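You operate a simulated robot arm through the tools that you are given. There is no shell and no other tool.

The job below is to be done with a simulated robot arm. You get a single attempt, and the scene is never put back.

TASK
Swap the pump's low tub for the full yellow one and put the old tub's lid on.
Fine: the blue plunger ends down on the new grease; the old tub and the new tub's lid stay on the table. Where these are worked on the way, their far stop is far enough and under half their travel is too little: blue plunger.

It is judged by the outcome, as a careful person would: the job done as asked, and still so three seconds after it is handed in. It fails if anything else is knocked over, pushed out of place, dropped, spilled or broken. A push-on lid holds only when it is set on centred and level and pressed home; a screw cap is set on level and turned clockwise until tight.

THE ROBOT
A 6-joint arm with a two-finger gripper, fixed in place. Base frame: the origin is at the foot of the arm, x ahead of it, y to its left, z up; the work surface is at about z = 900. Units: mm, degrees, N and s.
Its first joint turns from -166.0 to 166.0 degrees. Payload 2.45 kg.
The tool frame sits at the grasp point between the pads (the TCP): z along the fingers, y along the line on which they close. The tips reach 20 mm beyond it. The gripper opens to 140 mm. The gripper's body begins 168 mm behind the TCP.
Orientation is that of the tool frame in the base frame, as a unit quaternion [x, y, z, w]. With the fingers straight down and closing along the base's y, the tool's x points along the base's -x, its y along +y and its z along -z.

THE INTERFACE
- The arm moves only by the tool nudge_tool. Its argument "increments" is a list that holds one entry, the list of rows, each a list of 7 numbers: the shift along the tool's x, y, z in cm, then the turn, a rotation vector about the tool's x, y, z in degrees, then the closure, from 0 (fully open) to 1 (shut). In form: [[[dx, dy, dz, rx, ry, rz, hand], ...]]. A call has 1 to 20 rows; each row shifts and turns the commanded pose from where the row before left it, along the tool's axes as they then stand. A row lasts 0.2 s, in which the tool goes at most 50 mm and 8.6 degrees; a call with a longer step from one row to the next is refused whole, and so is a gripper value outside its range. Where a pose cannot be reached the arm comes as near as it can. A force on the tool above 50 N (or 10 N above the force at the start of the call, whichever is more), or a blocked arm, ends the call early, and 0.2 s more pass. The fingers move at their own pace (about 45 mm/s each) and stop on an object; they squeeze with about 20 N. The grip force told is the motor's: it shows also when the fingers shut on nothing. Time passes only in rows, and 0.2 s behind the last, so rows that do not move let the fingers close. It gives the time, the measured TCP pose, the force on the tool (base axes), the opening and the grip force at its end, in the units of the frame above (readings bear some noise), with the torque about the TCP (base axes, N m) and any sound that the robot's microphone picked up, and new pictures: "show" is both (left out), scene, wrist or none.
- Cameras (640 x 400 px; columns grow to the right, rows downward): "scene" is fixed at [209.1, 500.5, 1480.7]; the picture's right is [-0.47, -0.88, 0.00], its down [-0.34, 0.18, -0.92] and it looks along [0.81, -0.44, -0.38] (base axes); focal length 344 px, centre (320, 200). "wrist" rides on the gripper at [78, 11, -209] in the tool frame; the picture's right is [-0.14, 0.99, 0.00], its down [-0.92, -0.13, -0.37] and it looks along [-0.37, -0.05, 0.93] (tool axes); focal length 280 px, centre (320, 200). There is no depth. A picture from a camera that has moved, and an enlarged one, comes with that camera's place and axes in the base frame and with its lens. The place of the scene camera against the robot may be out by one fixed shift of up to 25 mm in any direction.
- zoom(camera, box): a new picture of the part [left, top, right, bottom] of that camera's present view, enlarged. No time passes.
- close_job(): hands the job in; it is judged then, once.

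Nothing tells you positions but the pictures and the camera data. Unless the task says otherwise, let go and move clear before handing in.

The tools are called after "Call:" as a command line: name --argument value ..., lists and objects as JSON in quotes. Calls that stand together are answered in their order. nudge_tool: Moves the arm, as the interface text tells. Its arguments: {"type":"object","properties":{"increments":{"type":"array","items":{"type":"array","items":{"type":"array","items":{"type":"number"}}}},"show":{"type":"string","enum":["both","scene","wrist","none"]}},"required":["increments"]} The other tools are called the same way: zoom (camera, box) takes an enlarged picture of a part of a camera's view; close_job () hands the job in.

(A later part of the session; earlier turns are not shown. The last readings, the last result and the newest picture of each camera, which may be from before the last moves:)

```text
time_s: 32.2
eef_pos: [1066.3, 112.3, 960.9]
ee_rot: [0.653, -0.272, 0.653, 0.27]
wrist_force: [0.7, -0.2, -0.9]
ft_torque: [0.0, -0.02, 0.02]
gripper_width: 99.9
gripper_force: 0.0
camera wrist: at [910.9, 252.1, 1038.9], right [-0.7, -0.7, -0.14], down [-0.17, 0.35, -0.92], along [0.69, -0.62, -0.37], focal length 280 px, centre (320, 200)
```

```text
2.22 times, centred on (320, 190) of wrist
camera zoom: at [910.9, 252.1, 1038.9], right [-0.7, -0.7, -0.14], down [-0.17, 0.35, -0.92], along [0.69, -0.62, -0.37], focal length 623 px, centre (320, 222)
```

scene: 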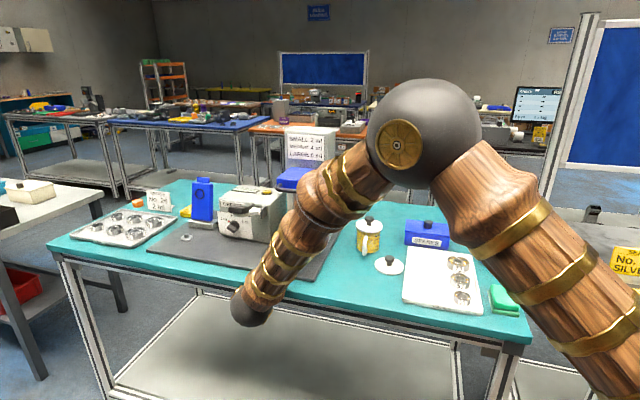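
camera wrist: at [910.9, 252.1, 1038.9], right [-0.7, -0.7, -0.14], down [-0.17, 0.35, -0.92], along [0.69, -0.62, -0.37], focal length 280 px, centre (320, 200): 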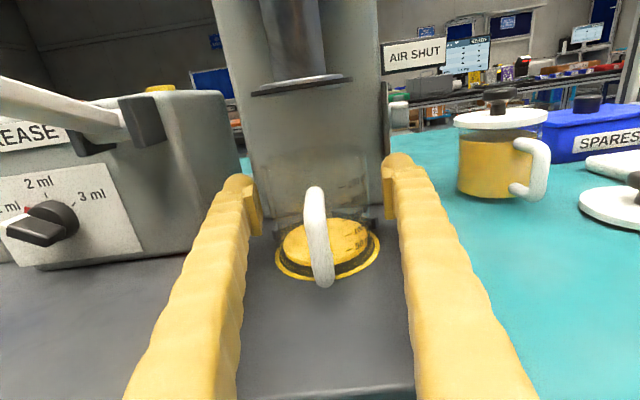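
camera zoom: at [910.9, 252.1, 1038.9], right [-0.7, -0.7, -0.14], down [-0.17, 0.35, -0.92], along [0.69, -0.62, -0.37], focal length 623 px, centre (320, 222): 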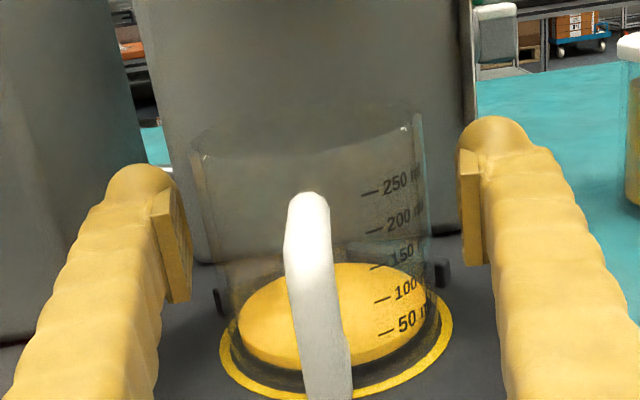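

Call:
nudge_tool --increments '[[[0, 0, 0, 0, 0, 0, 0.4], [0, 0, 0, 0, 0, 0, 0.5], [0, 0, 0, 0, 0, 0, 0.6], [0, 0, 0, 0, 0, 0, 0.6], [0, 0, 0, 0, 0, 0, 0.6]]]' --show "wrist"

```text
time_s: 33.5
eef_pos: [1067.3, 111.5, 962.5]
ee_rot: [0.653, -0.272, 0.653, 0.27]
wrist_force: [-0.9, -0.9, 1.4]
ft_torque: [-0.11, 0.1, -0.01]
gripper_width: 78.5
gripper_force: 20.1
camera wrist: at [910.7, 252.2, 1038.9], right [-0.7, -0.7, -0.14], down [-0.17, 0.35, -0.92], along [0.69, -0.62, -0.37], focal length 280 px, centre (320, 200)
```

wrist: 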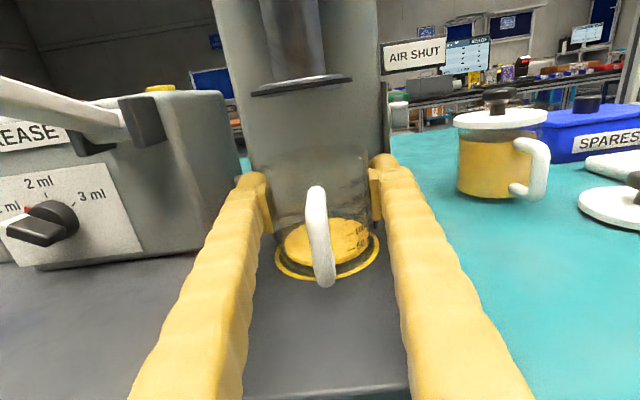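

The tub is gripped at 78.5 mm. I'll lift it about 12 mm, draw it straight out to the front, and carry it right over the clear table.

Call:
nudge_tool --increments '[[[0.4, 0, 0, 0, 0, 0, 0.6], [0.8, 0, 0, 0, 0, 0, 0.6], [0, 0, -1.0, 0, 0, 0, 0.6], [0, 0, -2.0, 0, 0, 0, 0.6], [0, 0, -2.0, 0, 0, 0, 0.6], [0, 0, -2.0, 0, 0, 0, 0.6], [0, 0, -2.0, 0, 0, 0, 0.6]]]'

```text
time_s: 35.0
eef_pos: [1001.0, 175.0, 971.7]
ee_rot: [0.653, -0.271, 0.654, 0.269]
wrist_force: [3.8, 1.0, 9.4]
ft_torque: [-0.03, 0.07, 0.04]
gripper_width: 78.7
gripper_force: 20.0
camera wrist: at [845.6, 315.3, 1050.2], right [-0.7, -0.7, -0.14], down [-0.17, 0.35, -0.92], along [0.69, -0.62, -0.36], focal length 280 px, centre (320, 200)
```

scene: 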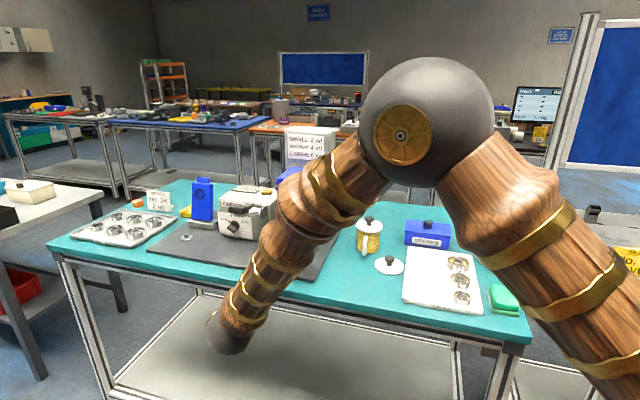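
wrist: 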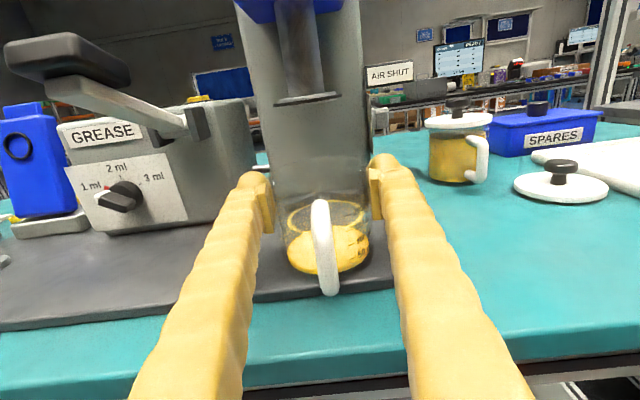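

Call:
nudge_tool --increments '[[[0.8, 0, 0, 0, 0, 0, 0.6], [0.8, 0, 0, 0, 0, 0, 0.6], [0, 1.5, 0, 0, 0, 0, 0.6], [0, 2.5, 0, 0, 0, 0, 0.6], [0, 2.5, 0, 0, 0, 0, 0.6], [0, 2.5, 0, 0, 0, 0, 0.6], [0, 2.5, 0, 0, 0, 0, 0.6], [0, 1.4, 0, 0, 0, 0, 0.6], [0, 0, 0, 0, 0, 0, 0.6], [0, 0, 0, 0, 0, 0, 0.6]]]'

Call:
zoom --camera "wrist" --box '[230, 130, 410, 310]'

```text
time_s: 37.2
eef_pos: [912.2, 83.6, 987.1]
ee_rot: [0.653, -0.272, 0.654, 0.269]
wrist_force: [-0.7, 0.6, -0.4]
ft_torque: [-0.01, 0.01, 0.01]
gripper_width: 78.3
gripper_force: 20.1
camera wrist: at [756.2, 223.8, 1066.1], right [-0.7, -0.7, -0.14], down [-0.17, 0.35, -0.92], along [0.69, -0.62, -0.37], focal length 280 px, centre (320, 200)
```

scene: 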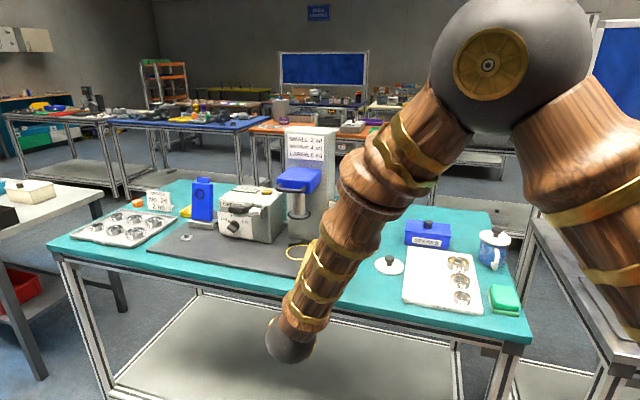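
wrist: 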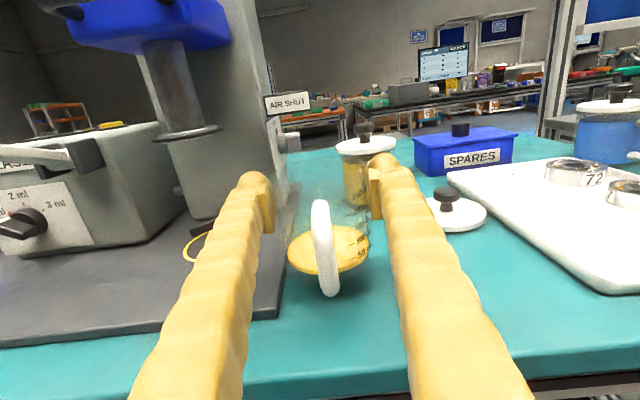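

```text
2.22 times, centred on (320, 220) of wrist
camera zoom: at [756.2, 223.8, 1066.1], right [-0.7, -0.7, -0.14], down [-0.17, 0.35, -0.92], along [0.69, -0.62, -0.37], focal length 623 px, centre (320, 156)
```

zoom: 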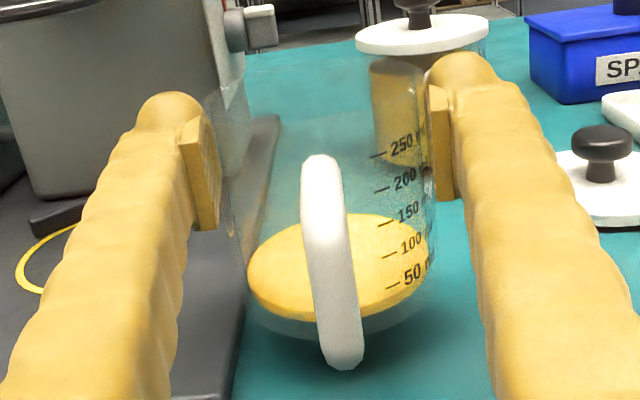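

The tub is about 6 mm from the pump's base plate, so I'll shift it 8 mm to the right. Then I'll lower it to just above the table.

Call:
nudge_tool --increments '[[[0, 0.8, 0, 0, 0, 0, 0.6], [-0.8, 0, 0, 0, 0, 0, 0.6], [-0.8, 0, 0, 0, 0, 0, 0.6], [-0.6, 0, 0, 0, 0, 0, 0.6], [-0.3, 0, 0, 0, 0, 0, 0.6], [0, 0, 0, 0, 0, 0, 0.6]]]' --show "wrist"

Call:
nudge_tool --increments '[[[-0.2, 0, 0, 0, 0, 0, 0.6], [-0.2, 0, 0, 0, 0, 0, 0.6], [0, 0, 0, 0, 0, 0, 0.6]]]' --show "none"

```text
time_s: 38.6
eef_pos: [906.1, 78.8, 961.8]
ee_rot: [0.653, -0.272, 0.654, 0.268]
wrist_force: [0.6, -0.7, -0.4]
ft_torque: [-0.01, -0.04, 0.02]
gripper_width: 78.3
gripper_force: 19.8
camera wrist: at [750.2, 218.3, 1040.5], right [-0.7, -0.7, -0.14], down [-0.17, 0.35, -0.92], along [0.69, -0.62, -0.37], focal length 280 px, centre (320, 200)
```

wrist: 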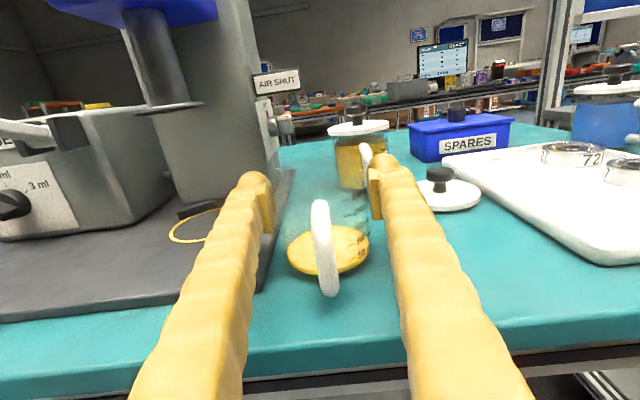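

```text
time_s: 39.5
eef_pos: [906.2, 79.5, 958.3]
ee_rot: [0.653, -0.271, 0.654, 0.269]
wrist_force: [8.5, -2.8, 21.6]
ft_torque: [-0.28, -0.05, 0.07]
gripper_width: 78.1
gripper_force: 19.6
```

The tub has touched down (22 N up at TCP z 958). I'll ease off a millimetre, open gently, and back out.

Call:
nudge_tool --increments '[[[0.1, 0, 0, 0, 0, 0, 0.55], [0, 0, 0, 0, 0, 0, 0.4], [0, 0, 0, 0, 0, 0, 0.2857], [0, 0, 0, 0, 0, 0, 0.2857], [0, 0, 0, 0, 0, 0, 0.2857], [0, 0, -1.5, 0, 0, 0, 0.2857], [0, 0, -3, 0, 0, 0, 0.2857], [0, 0, -4, 0, 0, 0, 0.2857], [0, 0, -4, 0, 0, 0, 0.2857]]]'

Call:
zoom --camera "wrist" --box '[200, 100, 440, 280]'

```text
time_s: 41.5
eef_pos: [817.9, 166.7, 960.8]
ee_rot: [0.653, -0.272, 0.654, 0.269]
wrist_force: [-0.3, -0.5, -0.8]
ft_torque: [0.02, 0.0, 0.0]
gripper_width: 100.3
gripper_force: 0.0
camera wrist: at [662.1, 306.7, 1038.7], right [-0.7, -0.7, -0.14], down [-0.17, 0.35, -0.92], along [0.69, -0.62, -0.37], focal length 280 px, centre (320, 200)
```

scene: 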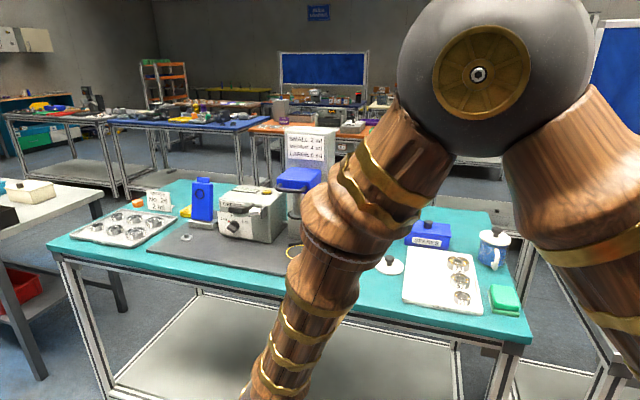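
wrist: 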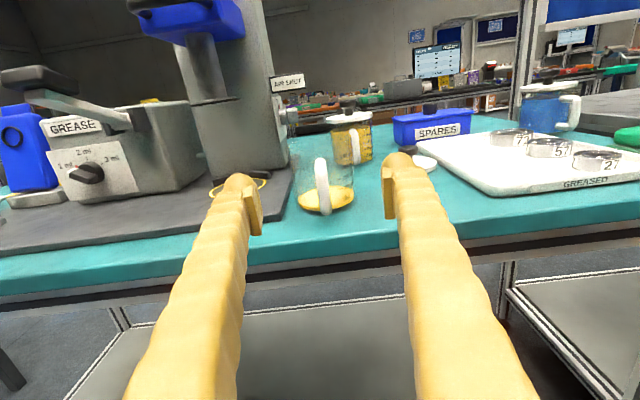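

```text
2.22 times, centred on (320, 190) of wrist
camera zoom: at [662.1, 306.7, 1038.7], right [-0.7, -0.7, -0.14], down [-0.17, 0.35, -0.92], along [0.69, -0.62, -0.37], focal length 623 px, centre (320, 222)
```

zoom: 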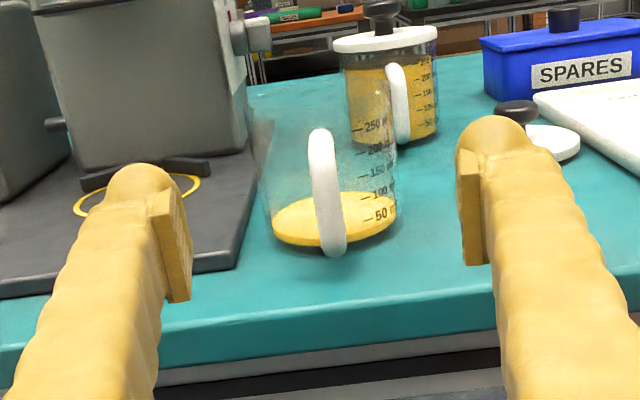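

The old tub stands on the table at about (906, 79). Next I'll rise, tip the tool to point straight down, and go over the loose lid.

Call:
nudge_tool --increments '[[[4, 0, -1, 0, 0, 0, 0.2857], [5, 0, 0, 0, 0, 0, 0.2857], [5, 0, 0, 0, 0, 0, 0.2857], [5, 0, 0, 0, 0, 0, 0.2857], [5, 0, 0, 0, 0, 0, 0.2857], [0, 0, 0, 0, -8.182, 0, 0.4], [0, 0, 0, 0, -8.182, 0, 0.5], [0, 0, 0, 0, -8.182, 0, 0.5], [0, 0, 0, 0, -8.182, 0, 0.5], [0, 0, 0, 0, -8.182, 0, 0.5], [0, 0, 0, 0, -8.182, 0, 0.5], [0, 0, 0, 0, -8.182, 0, 0.5], [0, 0, 0, 0, -8.182, 0, 0.5], [0, 0, 0, 0, -8.182, 0, 0.5], [0, 0, 0, 0, -8.182, 0, 0.5], [0, 0, 0, 0, -8.182, 0, 0.5]]]'

```text
time_s: 44.9
eef_pos: [810.2, 172.6, 1200.1]
ee_rot: [0.924, -0.382, 0.0, -0.002]
wrist_force: [-0.7, 0.2, 0.2]
ft_torque: [-0.02, -0.04, 0.01]
gripper_width: 70.0
gripper_force: 0.1
camera wrist: at [857.0, 109.6, 1408.5], right [-0.8, -0.6, 0.0], down [-0.56, 0.74, 0.37], along [-0.22, 0.3, -0.93], focal length 280 px, centre (320, 200)
```

scene: 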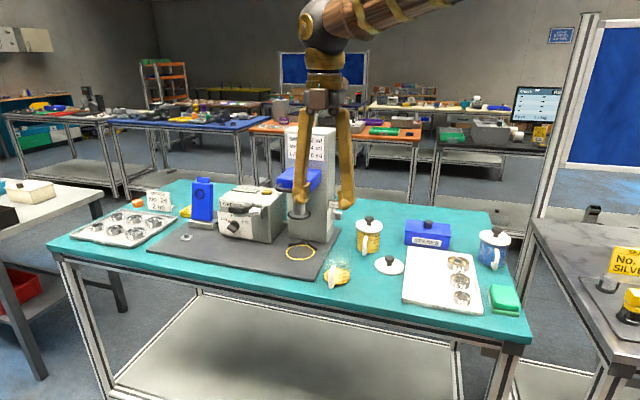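
wrist: 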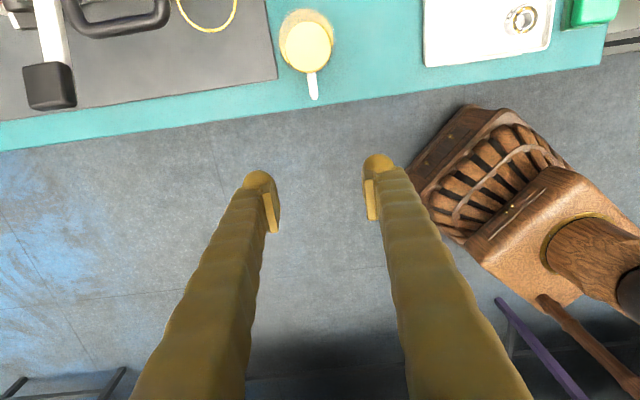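

Call:
nudge_tool --increments '[[[3.87, 2.225, 0, 0, 0, 0, 0.5], [3.87, 2.225, 0, 0, 0, 0, 0.5], [3.87, 2.225, 0, 0, 0, 0, 0.5], [3.87, 2.225, 0, 0, 0, 0, 0.5], [3.87, 2.225, 0, 0, 0, 0, 0.5], [3.87, 2.225, 0, 0, 0, 0, 0.5], [0, 0, 4.6, 0, 0, 0, 0.5], [0, 0, 4.6, 0, 0, 0, 0.5], [0, 0, 4.6, 0, 0, 0, 0.5]]]'

Call:
zoom --camera "wrist" --box '[220, 100, 420, 280]'

```text
time_s: 46.9
eef_pos: [878.6, -81.5, 1060.9]
ee_rot: [0.924, -0.382, 0.003, -0.001]
wrist_force: [-0.7, -0.9, 0.1]
ft_torque: [0.0, -0.02, -0.02]
gripper_width: 70.0
gripper_force: 0.1
camera wrist: at [925.3, -145.6, 1269.0], right [-0.8, -0.6, 0.0], down [-0.56, 0.74, 0.37], along [-0.22, 0.3, -0.93], focal length 280 px, centre (320, 200)
```

scene: 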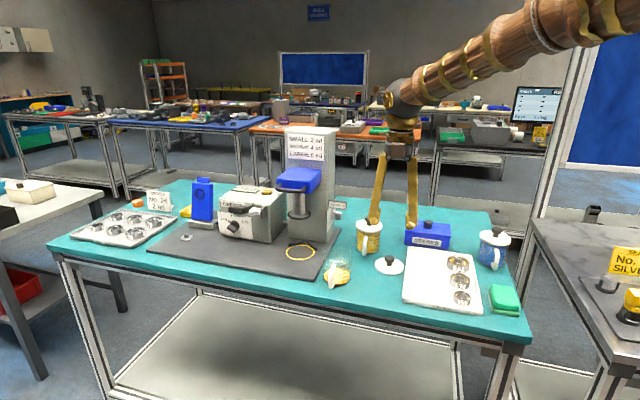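
wrist: 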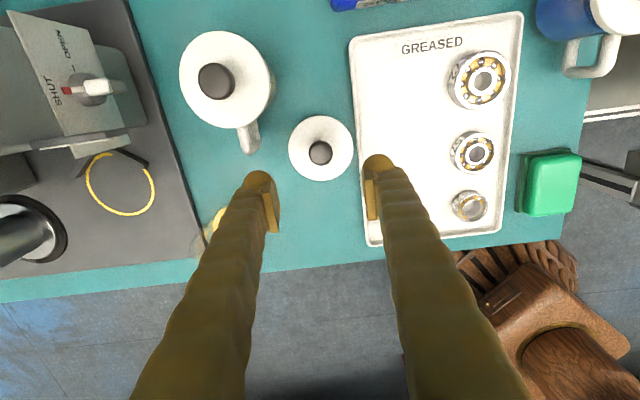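

```text
2.22 times, centred on (320, 190) of wrist
camera zoom: at [925.3, -145.6, 1269.0], right [-0.8, -0.6, 0.0], down [-0.56, 0.74, 0.37], along [-0.22, 0.3, -0.93], focal length 623 px, centre (320, 222)
```

zoom: 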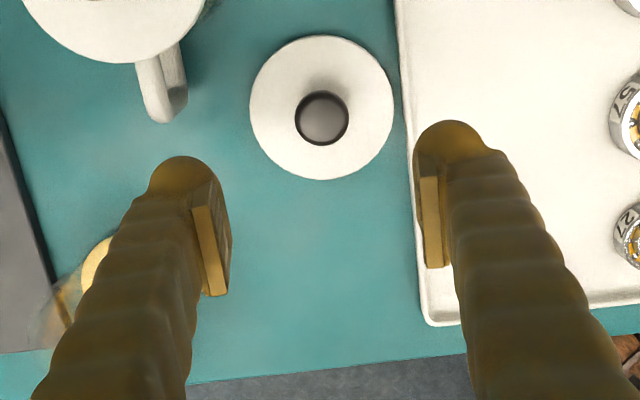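

The lid is about 4.5 mm ahead of the tool axis, with its right edge only a few mm from the tray. I'll narrow the fingers to 44 mm so they stay inside the lid's edge, centre on the knob and descend.

Call:
nudge_tool --increments '[[[0.45, 0.12, 0, 0, 0, 0, 0.686], [0, 0, 3, 0, 0, 0, 0.686], [0, 0, 3, 0, 0, 0, 0.686], [0, 0, 2.5, 0, 0, 0, 0.686], [0, 0, 1.5, 0, 0, 0, 0.686], [0, 0, 0, 0, 0, 0, 0.686]]]'

Call:
zoom --camera "wrist" --box '[240, 120, 400, 260]'

Call:
zoom --camera "scene" --box '[340, 180, 480, 300]'

```text
time_s: 48.2
eef_pos: [882.0, -88.4, 960.8]
ee_rot: [0.924, -0.382, 0.0, -0.002]
wrist_force: [-0.2, 0.6, -0.4]
ft_torque: [0.0, -0.02, 0.01]
gripper_width: 44.1
gripper_force: 0.1
camera wrist: at [928.7, -151.6, 1169.7], right [-0.8, -0.6, 0.0], down [-0.56, 0.74, 0.37], along [-0.22, 0.3, -0.93], focal length 280 px, centre (320, 200)
```

scene: 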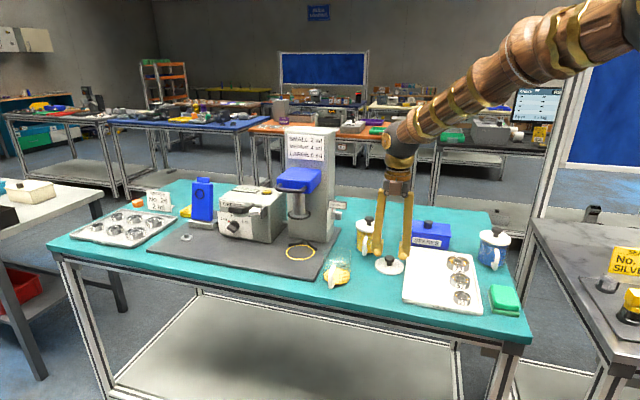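
wrist: 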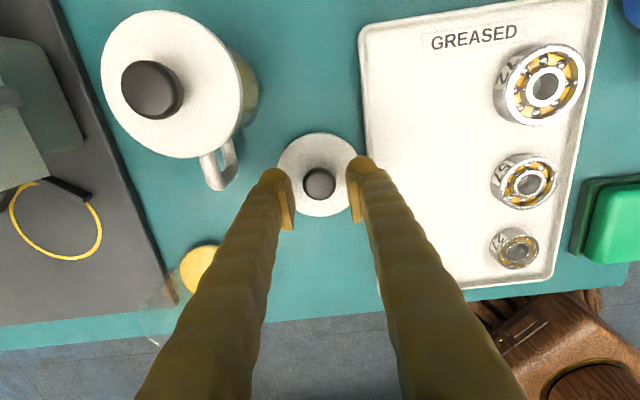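

```text
2.86 times, centred on (320, 190) of wrist
camera zoom: at [928.7, -151.6, 1169.7], right [-0.8, -0.6, 0.0], down [-0.56, 0.74, 0.37], along [-0.22, 0.3, -0.93], focal length 801 px, centre (320, 229)
```

zoom: 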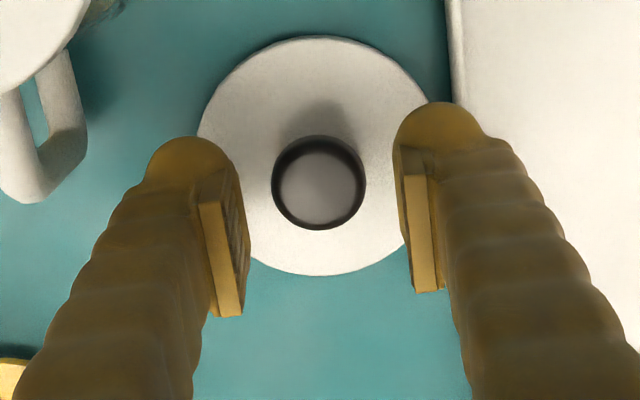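

```text
3.33 times, centred on (410, 240) of scene
camera zoom: at [209.1, 500.5, 1480.7], right [-0.47, -0.88, 0.0], down [-0.34, 0.18, -0.92], along [0.81, -0.44, -0.38], focal length 1148 px, centre (20, 67)
```

zoom: 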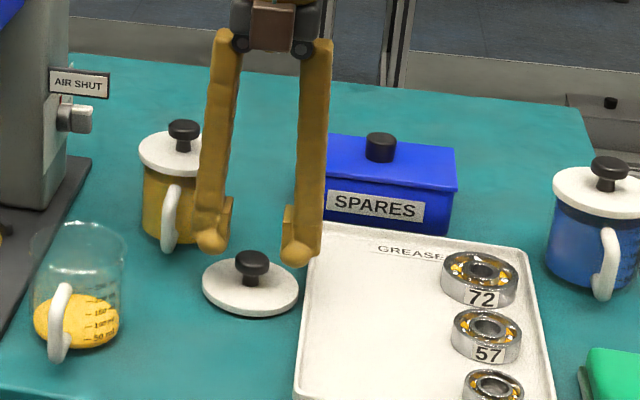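

Call:
nudge_tool --increments '[[[0, 0, 1.2, 0, 0, 0, 0.686], [0, 0, 1.0, 0, 0, 0, 0.686], [0, 0, 0.5, 0, 0, 0, 0.686], [0, 0, 0, 0, 0, 0, 0.686], [0, 0, 0, 0, 0, 0, 0.8], [0, 0, 0, 0, 0, 0, 0.9], [0, 0, 0, 0, 0, 0, 0.9], [0, 0, 0, 0, 0, 0, 0.9], [0, 0, 0, 0, 0, 0, 0.9]]]'

Call:
zoom --camera "scene" --box '[340, 180, 480, 300]'

```text
time_s: 50.2
eef_pos: [881.5, -88.4, 932.7]
ee_rot: [0.924, -0.382, 0.0, -0.002]
wrist_force: [0.0, 0.4, -0.1]
ft_torque: [0.02, 0.0, -0.01]
gripper_width: 25.4
gripper_force: 19.9
camera wrist: at [929.0, -152.3, 1142.1], right [-0.8, -0.6, 0.0], down [-0.56, 0.74, 0.37], along [-0.22, 0.3, -0.93], focal length 280 px, centre (320, 200)
```

scene: 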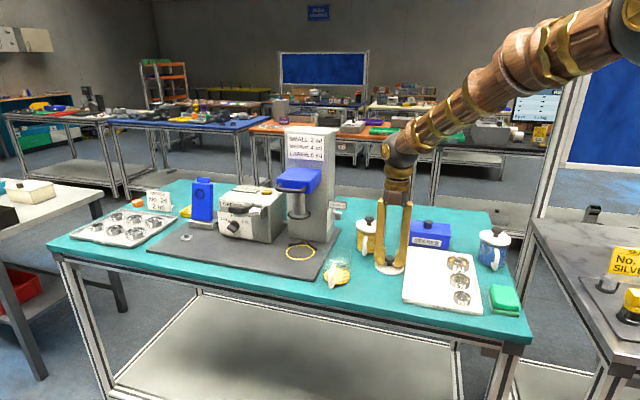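
wrist: 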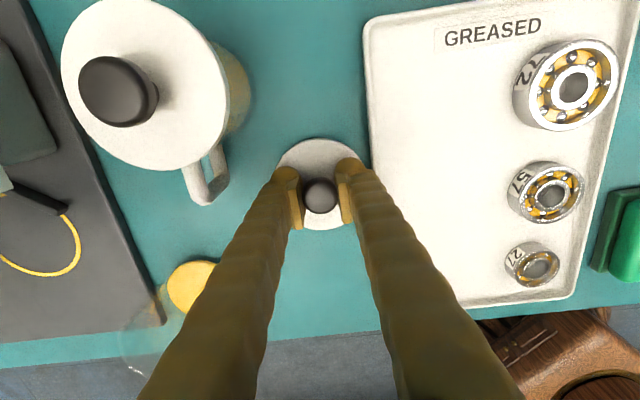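

```text
3.33 times, centred on (410, 240) of scene
camera zoom: at [209.1, 500.5, 1480.7], right [-0.47, -0.88, 0.0], down [-0.34, 0.18, -0.92], along [0.81, -0.44, -0.38], focal length 1148 px, centre (20, 67)
```

zoom: 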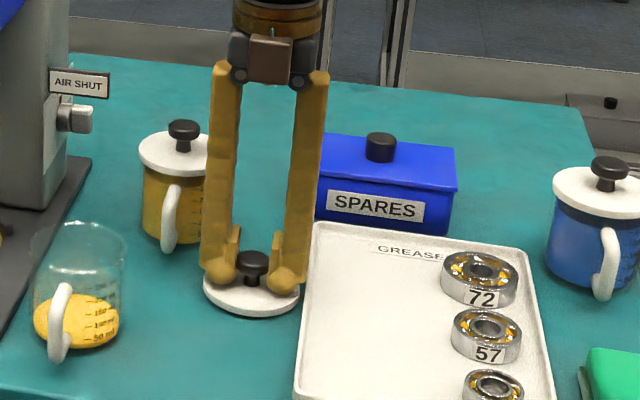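

The knob is held (25 mm, 20 N). I'll lift the lid straight up and check that it hangs level.

Call:
nudge_tool --increments '[[[0, 0, -0.5, 0, 0, 0, 0.9], [0, 0, -2, 0, 0, 0, 0.9], [0, 0, -3.5, 0, 0, 0, 0.9], [0, 0, -3.5, 0, 0, 0, 0.9], [0, 0, -3.5, 0, 0, 0, 0.9], [0, 0, 0, 0, 0, 0, 0.9], [0, 0, 0, 0, 0, 0, 0.9]]]'

Call:
zoom --camera "scene" --box '[340, 160, 480, 280]'

Call:
zoom --camera "wrist" --box '[120, 130, 420, 330]'

```text
time_s: 51.9
eef_pos: [879.5, -87.3, 1064.2]
ee_rot: [0.924, -0.383, 0.0, -0.001]
wrist_force: [-0.6, 1.1, -0.2]
ft_torque: [0.0, 0.0, 0.02]
gripper_width: 25.3
gripper_force: 19.8
camera wrist: at [928.0, -151.4, 1273.9], right [-0.8, -0.6, 0.0], down [-0.56, 0.74, 0.37], along [-0.22, 0.3, -0.93], focal length 280 px, centre (320, 200)
```

scene: 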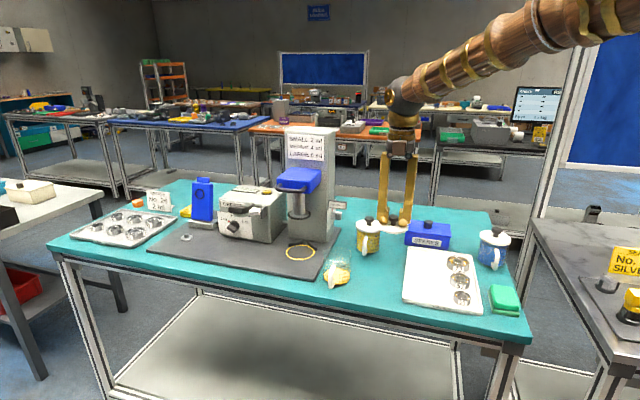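
wrist: 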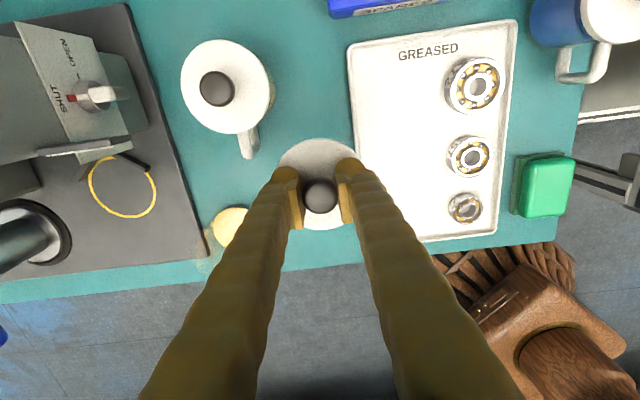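

```text
3.33 times, centred on (410, 220) of scene
camera zoom: at [209.1, 500.5, 1480.7], right [-0.47, -0.88, 0.0], down [-0.34, 0.18, -0.92], along [0.81, -0.44, -0.38], focal length 1148 px, centre (20, 133)
```

zoom: 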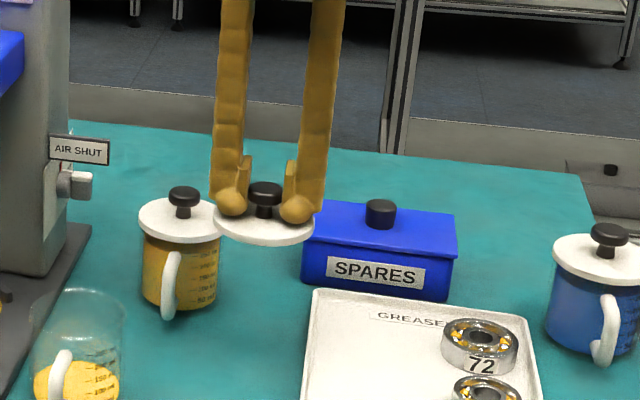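

```text
2.00 times, centred on (270, 230) of wrist
camera zoom: at [928.0, -151.4, 1273.9], right [-0.8, -0.6, 0.0], down [-0.56, 0.74, 0.37], along [-0.22, 0.3, -0.93], focal length 561 px, centre (420, 140)
```

zoom: 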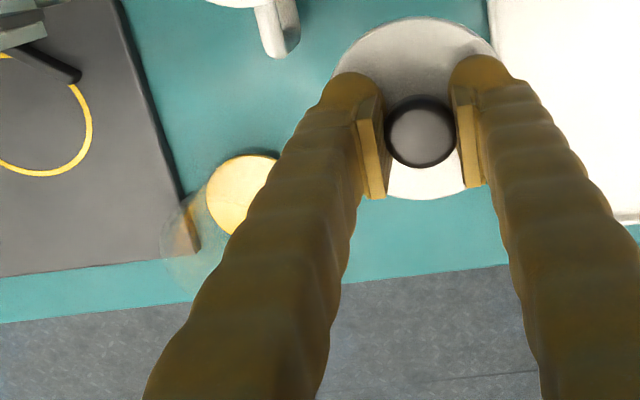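

The lid hangs level. I'll move to a spot just in front of the old tub, where the camera can see its rim, to measure its centre.

Call:
nudge_tool --increments '[[[-3.0, -2.2, 0, 0, 0, 0, 0.9], [-3.6, -2.7, 0, 0, 0, 0, 0.9], [-3.6, -2.7, 0, 0, 0, 0, 0.9], [-3.6, -2.7, 0, 0, 0, 0, 0.9], [-3.0, -2.2, 0, 0, 0, 0, 0.9], [-1.6, -1.2, 0, 0, 0, 0, 0.9], [0, 0, 0, 0, 0, 0, 0.9], [0, 0, 0, 0, 0, 0, 0.9]]]'

Call:
zoom --camera "wrist" --box '[220, 0, 420, 180]'

```text
time_s: 53.6
eef_pos: [848.2, 138.8, 1065.4]
ee_rot: [0.924, -0.383, 0.001, -0.001]
wrist_force: [-0.6, 0.5, -0.1]
ft_torque: [0.01, -0.02, 0.0]
gripper_width: 25.2
gripper_force: 19.8
camera wrist: at [895.3, 75.2, 1274.3], right [-0.8, -0.6, 0.0], down [-0.56, 0.74, 0.37], along [-0.22, 0.3, -0.93], focal length 280 px, centre (320, 200)
```

scene: 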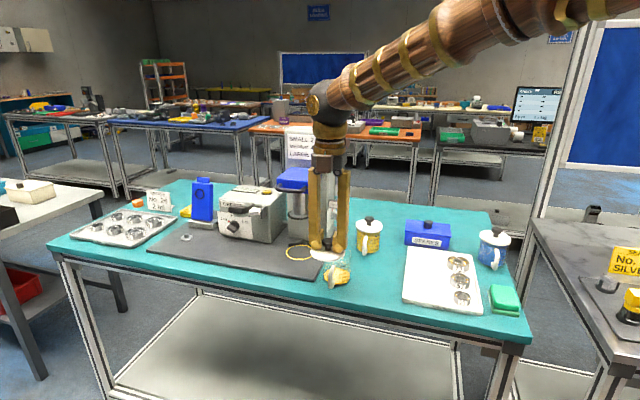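
wrist: 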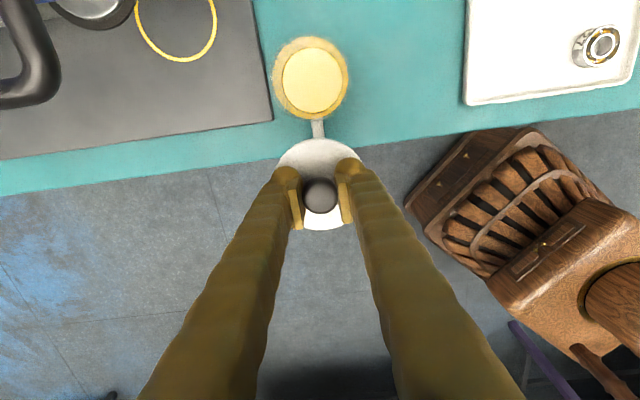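

```text
2.22 times, centred on (320, 90) of wrist
camera zoom: at [895.3, 75.2, 1274.3], right [-0.8, -0.6, 0.0], down [-0.56, 0.74, 0.37], along [-0.22, 0.3, -0.93], focal length 623 px, centre (320, 444)
```

zoom: 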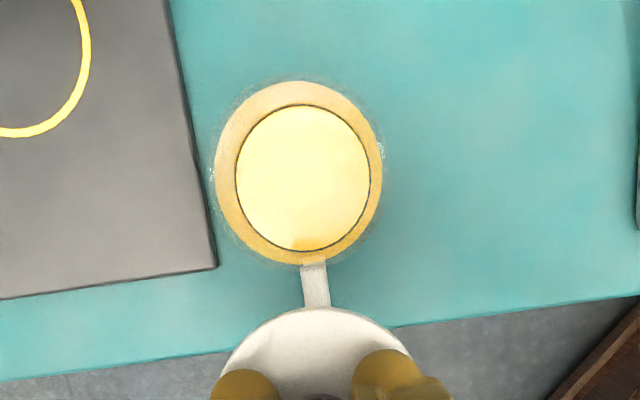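

The tub's centre is about 87 mm ahead and 3 mm right of the tool axis. I'll bring the lid over it and lower to just above the rim.

Call:
nudge_tool --increments '[[[2.0, 0.25, 0, 0, 0, 0, 0.9], [2.5, 0, 0, 0, 0, 0, 0.9], [2.5, 0, 0, 0, 0, 0, 0.9], [1.75, 0, 0, 0, 0, 0, 0.9], [0, 0, 1.5, 0, 0, 0, 0.9], [0, 0, 1.5, 0, 0, 0, 0.9], [0, 0, 0.6, 0, 0, 0, 0.9], [0, 0, 0, 0, 0, 0, 0.9], [0, 0, 0, 0, 0, 0, 0.9]]]'

Call:
zoom --camera "wrist" --box '[240, 110, 400, 250]'

Call:
zoom --camera "scene" --box '[290, 190, 400, 300]'

```text
time_s: 55.6
eef_pos: [910.0, 74.7, 1027.8]
ee_rot: [0.924, -0.383, 0.001, -0.001]
wrist_force: [-0.3, 1.2, -0.5]
ft_torque: [-0.01, -0.01, 0.01]
gripper_width: 25.3
gripper_force: 20.1
camera wrist: at [956.3, 11.1, 1237.3], right [-0.8, -0.6, 0.0], down [-0.56, 0.74, 0.37], along [-0.22, 0.3, -0.93], focal length 280 px, centre (320, 200)
```

scene: 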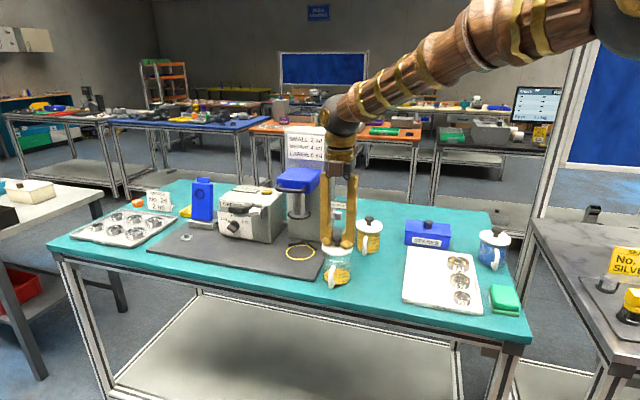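
wrist: 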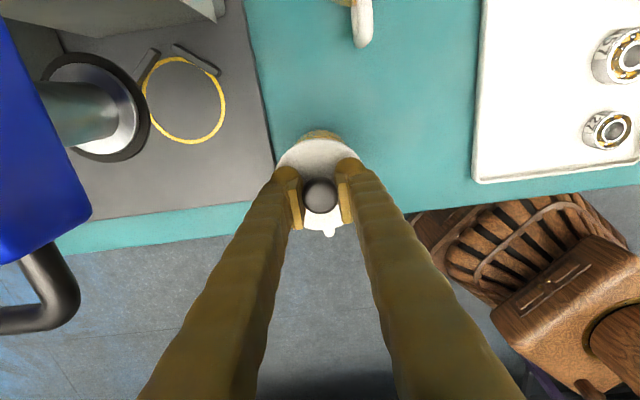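

```text
2.86 times, centred on (320, 180) of wrist
camera zoom: at [956.3, 11.1, 1237.3], right [-0.8, -0.6, 0.0], down [-0.56, 0.74, 0.37], along [-0.22, 0.3, -0.93], focal length 801 px, centre (320, 257)
```

zoom: 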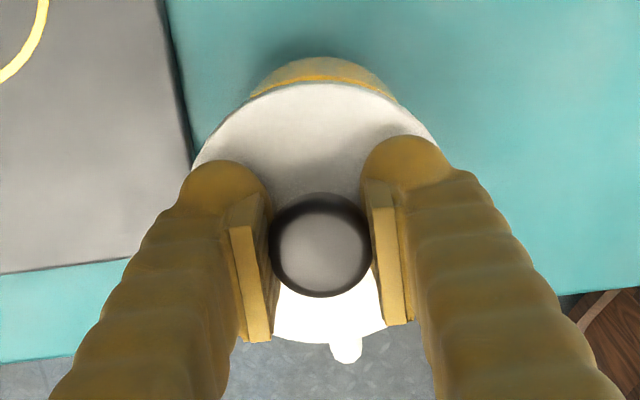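

```text
3.64 times, centred on (345, 245) of scene
camera zoom: at [209.1, 500.5, 1480.7], right [-0.47, -0.88, 0.0], down [-0.34, 0.18, -0.92], along [0.81, -0.44, -0.38], focal length 1252 px, centre (229, 36)
```

zoom: 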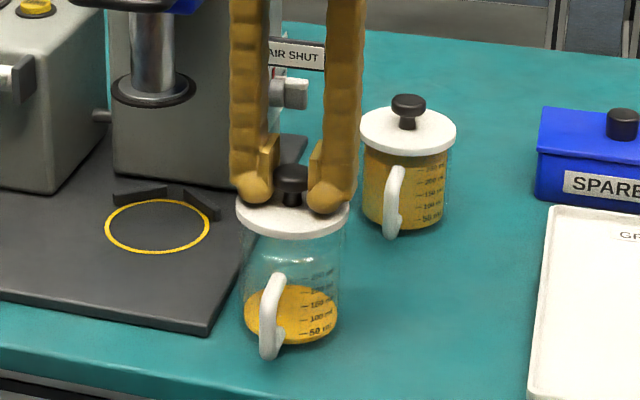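

The lid is lined up over the tub in both views. I'll trim by a millimetre and lower gently until it meets the rim.

Call:
nudge_tool --increments '[[[-0.1, 0.1, 0, 0, 0, 0, 0.9], [0, 0, 0.4, 0, 0, 0, 0.9], [0, 0, 0.4, 0, 0, 0, 0.9], [0, 0, 0, 0, 0, 0, 0.9]]]' --show "none"

Call:
nudge_tool --increments '[[[0, 0, 0.2, 0, 0, 0, 0.9], [0, 0, 0.2, 0, 0, 0, 0.9], [0, 0, 0, 0, 0, 0, 0.9]]]' --show "scene"

Call:
zoom --camera "scene" --box '[300, 220, 380, 300]'

```text
time_s: 56.6
eef_pos: [908.6, 75.0, 1020.0]
ee_rot: [0.924, -0.383, 0.002, -0.002]
wrist_force: [0.4, -0.1, 0.2]
ft_torque: [-0.01, -0.01, 0.0]
gripper_width: 25.1
gripper_force: 19.9
```

```text
time_s: 57.5
eef_pos: [906.7, 75.4, 1016.1]
ee_rot: [0.924, -0.383, 0.0, -0.002]
wrist_force: [-1.0, -0.6, -0.6]
ft_torque: [0.02, 0.03, 0.0]
gripper_width: 25.3
gripper_force: 19.8
```

scene: 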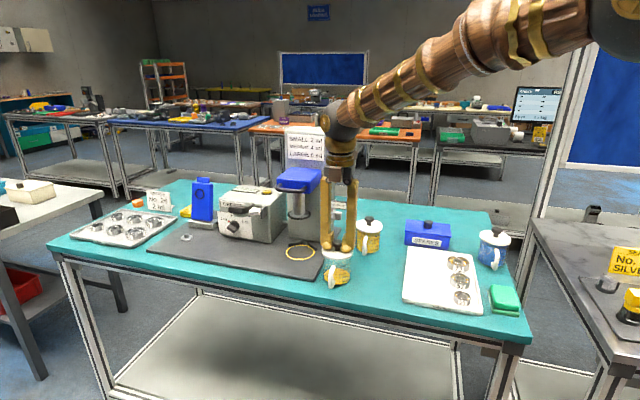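

```text
5.00 times, centred on (340, 260) of scene
camera zoom: at [209.1, 500.5, 1480.7], right [-0.47, -0.88, 0.0], down [-0.34, 0.18, -0.92], along [0.81, -0.44, -0.38], focal length 1722 px, centre (220, -100)
```

zoom: 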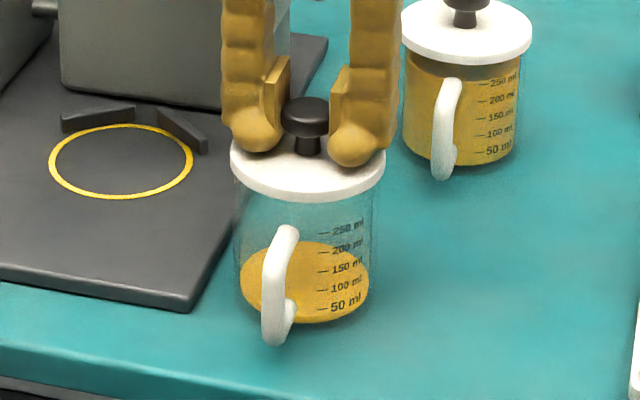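

Call:
nudge_tool --increments '[[[0, 0, 0.2, 0, 0, 0, 0.9], [0, 0, 0.2, 0, 0, 0, 0.9], [0, 0, 0.2, 0, 0, 0, 0.9], [0, 0, 0, 0, 0, 0, 0.9]]]' --show "none"

```text
time_s: 58.5
eef_pos: [908.2, 75.5, 1010.1]
ee_rot: [0.924, -0.383, 0.001, -0.002]
wrist_force: [0.1, 0.2, -0.4]
ft_torque: [-0.01, 0.0, 0.0]
gripper_width: 25.0
gripper_force: 20.2
```

Call:
nudge_tool --increments '[[[0, 0, 0.2, 0, 0, 0, 0.9], [0, 0, 0.2, 0, 0, 0, 0.9], [0, 0, 0, 0, 0, 0, 0.9]]]' --show "none"

Call:
zoom --camera "scene" --box '[300, 220, 380, 300]'

```text
time_s: 59.2
eef_pos: [908.3, 75.3, 1007.1]
ee_rot: [0.924, -0.383, 0.002, -0.002]
wrist_force: [4.5, -0.9, 28.0]
ft_torque: [0.03, -0.02, 0.02]
gripper_width: 25.3
gripper_force: 20.1
heard: snap
```

```text
5.00 times, centred on (340, 260) of scene
camera zoom: at [209.1, 500.5, 1480.7], right [-0.47, -0.88, 0.0], down [-0.34, 0.18, -0.92], along [0.81, -0.44, -0.38], focal length 1722 px, centre (220, -100)
```

zoom: 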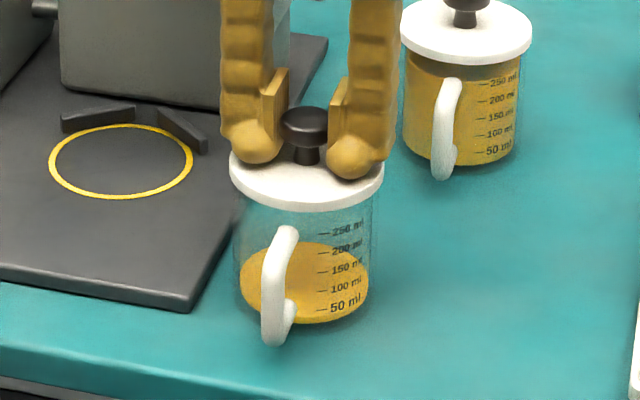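

I heard a snap at 28 N and the lid looks level, so the old tub is closed. I'll relax, open and rise clear.

Call:
nudge_tool --increments '[[[0, 0, -0.1, 0, 0, 0, 0.85], [0, 0, 0, 0, 0, 0, 0.75], [0, 0, 0, 0, 0, 0, 0.686], [0, 0, 0, 0, 0, 0, 0.686], [0, 0, -1, 0, 0, 0, 0.686], [0, 0, -3, 0, 0, 0, 0.686], [0, 0, -4, 0, 0, 0, 0.686], [0, 0, -4, 0, 0, 0, 0.686]]]'

Call:
zoom --camera "scene" --box '[290, 200, 400, 300]'

Call:
zoom --camera "wrist" --box '[200, 60, 440, 240]'

```text
time_s: 61.0
eef_pos: [907.7, 76.0, 1127.5]
ee_rot: [0.924, -0.382, 0.0, -0.001]
wrist_force: [0.1, -0.2, 0.2]
ft_torque: [0.03, -0.02, -0.02]
gripper_width: 44.0
gripper_force: 0.0
camera wrist: at [954.7, 11.7, 1336.6], right [-0.8, -0.6, 0.0], down [-0.56, 0.74, 0.37], along [-0.22, 0.3, -0.93], focal length 280 px, centre (320, 200)
```

scene: 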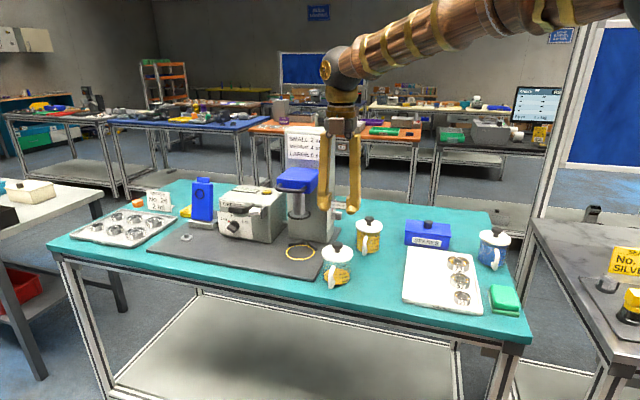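
wrist: 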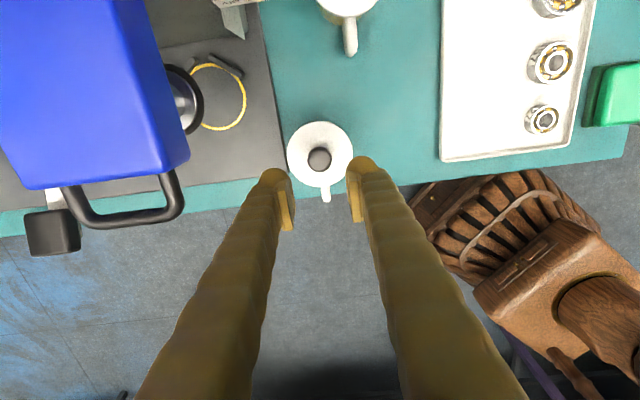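

```text
4.00 times, centred on (345, 250) of scene
camera zoom: at [209.1, 500.5, 1480.7], right [-0.47, -0.88, 0.0], down [-0.34, 0.18, -0.92], along [0.81, -0.44, -0.38], focal length 1378 px, centre (220, 0)
```

zoom: 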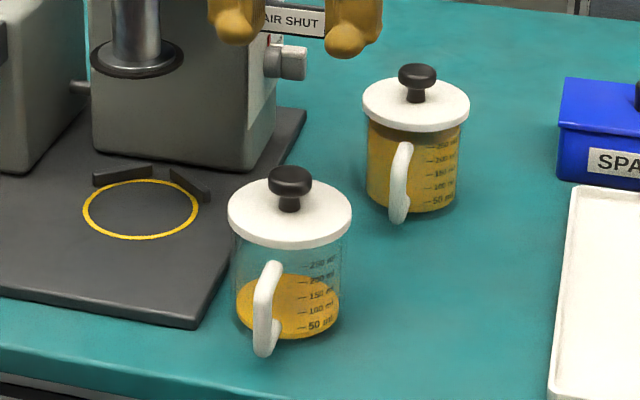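

```text
2.22 times, centred on (320, 150) of wrist
camera zoom: at [954.7, 11.7, 1336.6], right [-0.8, -0.6, 0.0], down [-0.56, 0.74, 0.37], along [-0.22, 0.3, -0.93], focal length 623 px, centre (320, 311)
```

zoom: 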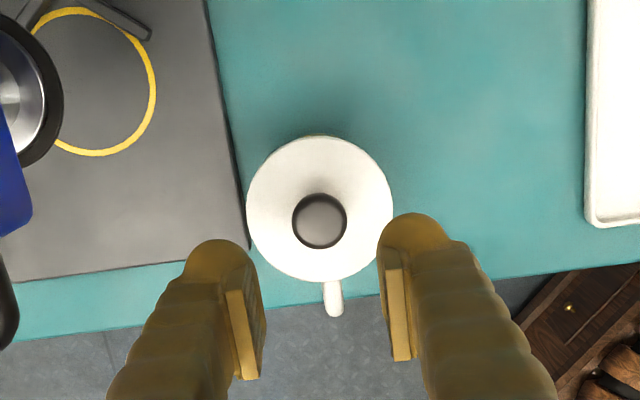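

The lid sits level on the old tub. Next is the yellow tub's lid, near the arm's reach limit, so I'll move over it and see how well the arm gets there.

Call:
nudge_tool --increments '[[[4.4, 1.59, 0, 0, 0, 0, 0.686], [4.4, 1.59, 0, 0, 0, 0, 0.686], [4.4, 1.59, 0, 0, 0, 0, 0.686], [4.4, 1.59, 0, 0, 0, 0, 0.686], [0, 0, 0, 0, 0, 0, 0.686]]]'

Call:
zoom --camera "wrist" --box '[200, 60, 440, 260]'

```text
time_s: 62.2
eef_pos: [986.6, -92.9, 1126.7]
ee_rot: [0.924, -0.383, 0.0, -0.002]
wrist_force: [0.1, -0.5, -0.5]
ft_torque: [-0.02, 0.03, 0.01]
gripper_width: 44.0
gripper_force: 0.1
camera wrist: at [1034.7, -157.4, 1335.9], right [-0.8, -0.6, 0.0], down [-0.56, 0.74, 0.37], along [-0.22, 0.3, -0.93], focal length 280 px, centre (320, 200)
```

scene: 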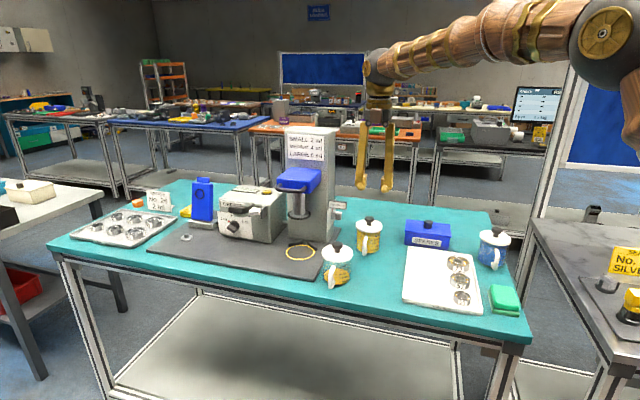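
wrist: 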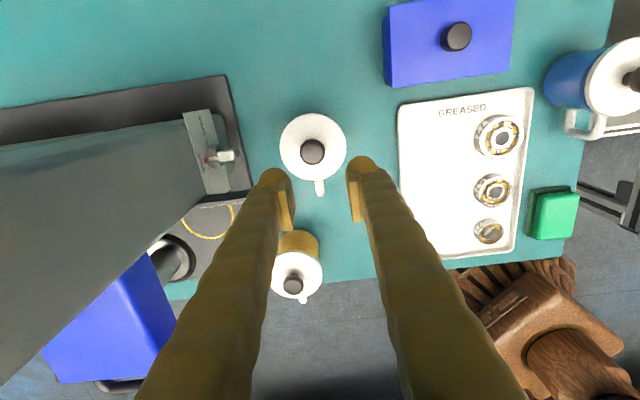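

```text
2.00 times, centred on (320, 160) of wrist
camera zoom: at [1034.7, -157.4, 1335.9], right [-0.8, -0.6, 0.0], down [-0.56, 0.74, 0.37], along [-0.22, 0.3, -0.93], focal length 561 px, centre (320, 280)
```

zoom: 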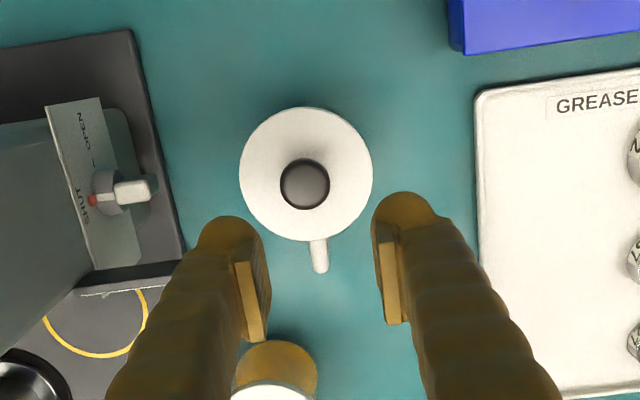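

The arm reaches it. The knob is about 10 mm ahead and 7 mm left of the tool axis, so I'll centre on it and descend, stopping just above for a check.

Call:
nudge_tool --increments '[[[1.04, -0.72, 0, 0, 0, 0, 0.686], [0, 0, 2.5, 0, 0, 0, 0.686], [0, 0, 2.5, 0, 0, 0, 0.686], [0, 0, 2.0, 0, 0, 0, 0.686], [0, 0, 1.0, 0, 0, 0, 0.686], [0, 0, 0, 0, 0, 0, 0.686]]]'

Call:
zoom --camera "wrist" --box '[220, 100, 420, 260]'

Call:
zoom --camera "scene" --box '[320, 160, 440, 280]'

```text
time_s: 63.6
eef_pos: [999.2, -98.0, 1046.4]
ee_rot: [0.924, -0.382, 0.001, -0.001]
wrist_force: [0.4, -1.0, 0.8]
ft_torque: [0.03, 0.0, -0.01]
gripper_width: 43.7
gripper_force: 0.0
camera wrist: at [1046.2, -161.5, 1255.3], right [-0.8, -0.6, 0.0], down [-0.56, 0.74, 0.37], along [-0.22, 0.3, -0.93], focal length 280 px, centre (320, 200)
```

scene: 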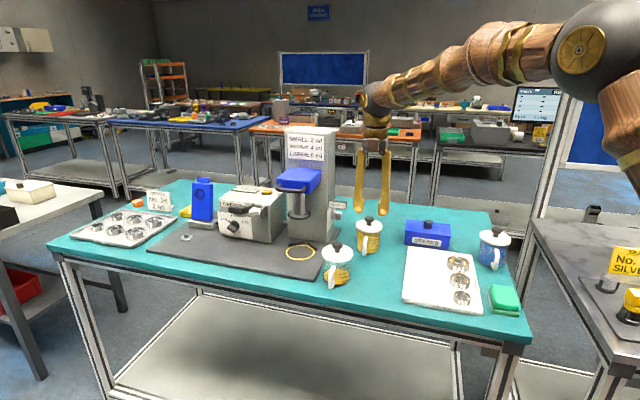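
wrist: 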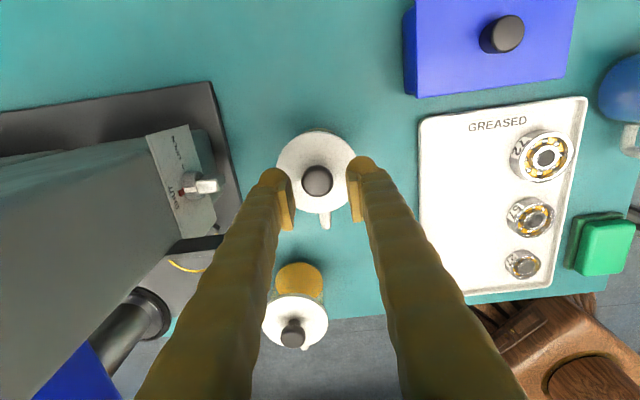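

```text
2.50 times, centred on (320, 180) of wrist
camera zoom: at [1046.2, -161.5, 1255.3], right [-0.8, -0.6, 0.0], down [-0.56, 0.74, 0.37], along [-0.22, 0.3, -0.93], focal length 701 px, centre (320, 250)
```

zoom: 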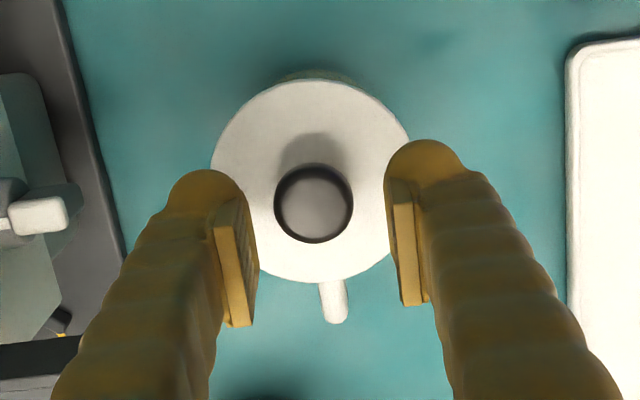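

```text
3.33 times, centred on (380, 220) of scene
camera zoom: at [209.1, 500.5, 1480.7], right [-0.47, -0.88, 0.0], down [-0.34, 0.18, -0.92], along [0.81, -0.44, -0.38], focal length 1148 px, centre (120, 133)
```

zoom: 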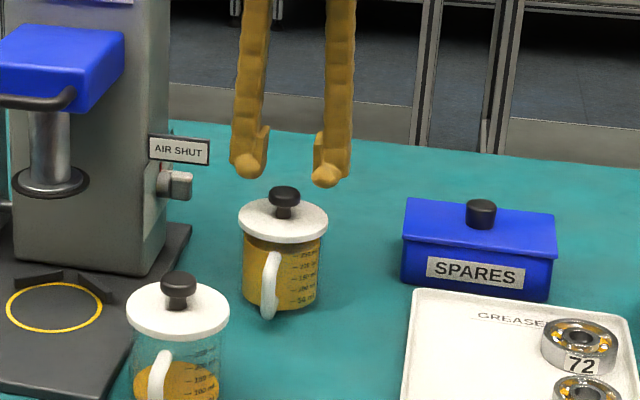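

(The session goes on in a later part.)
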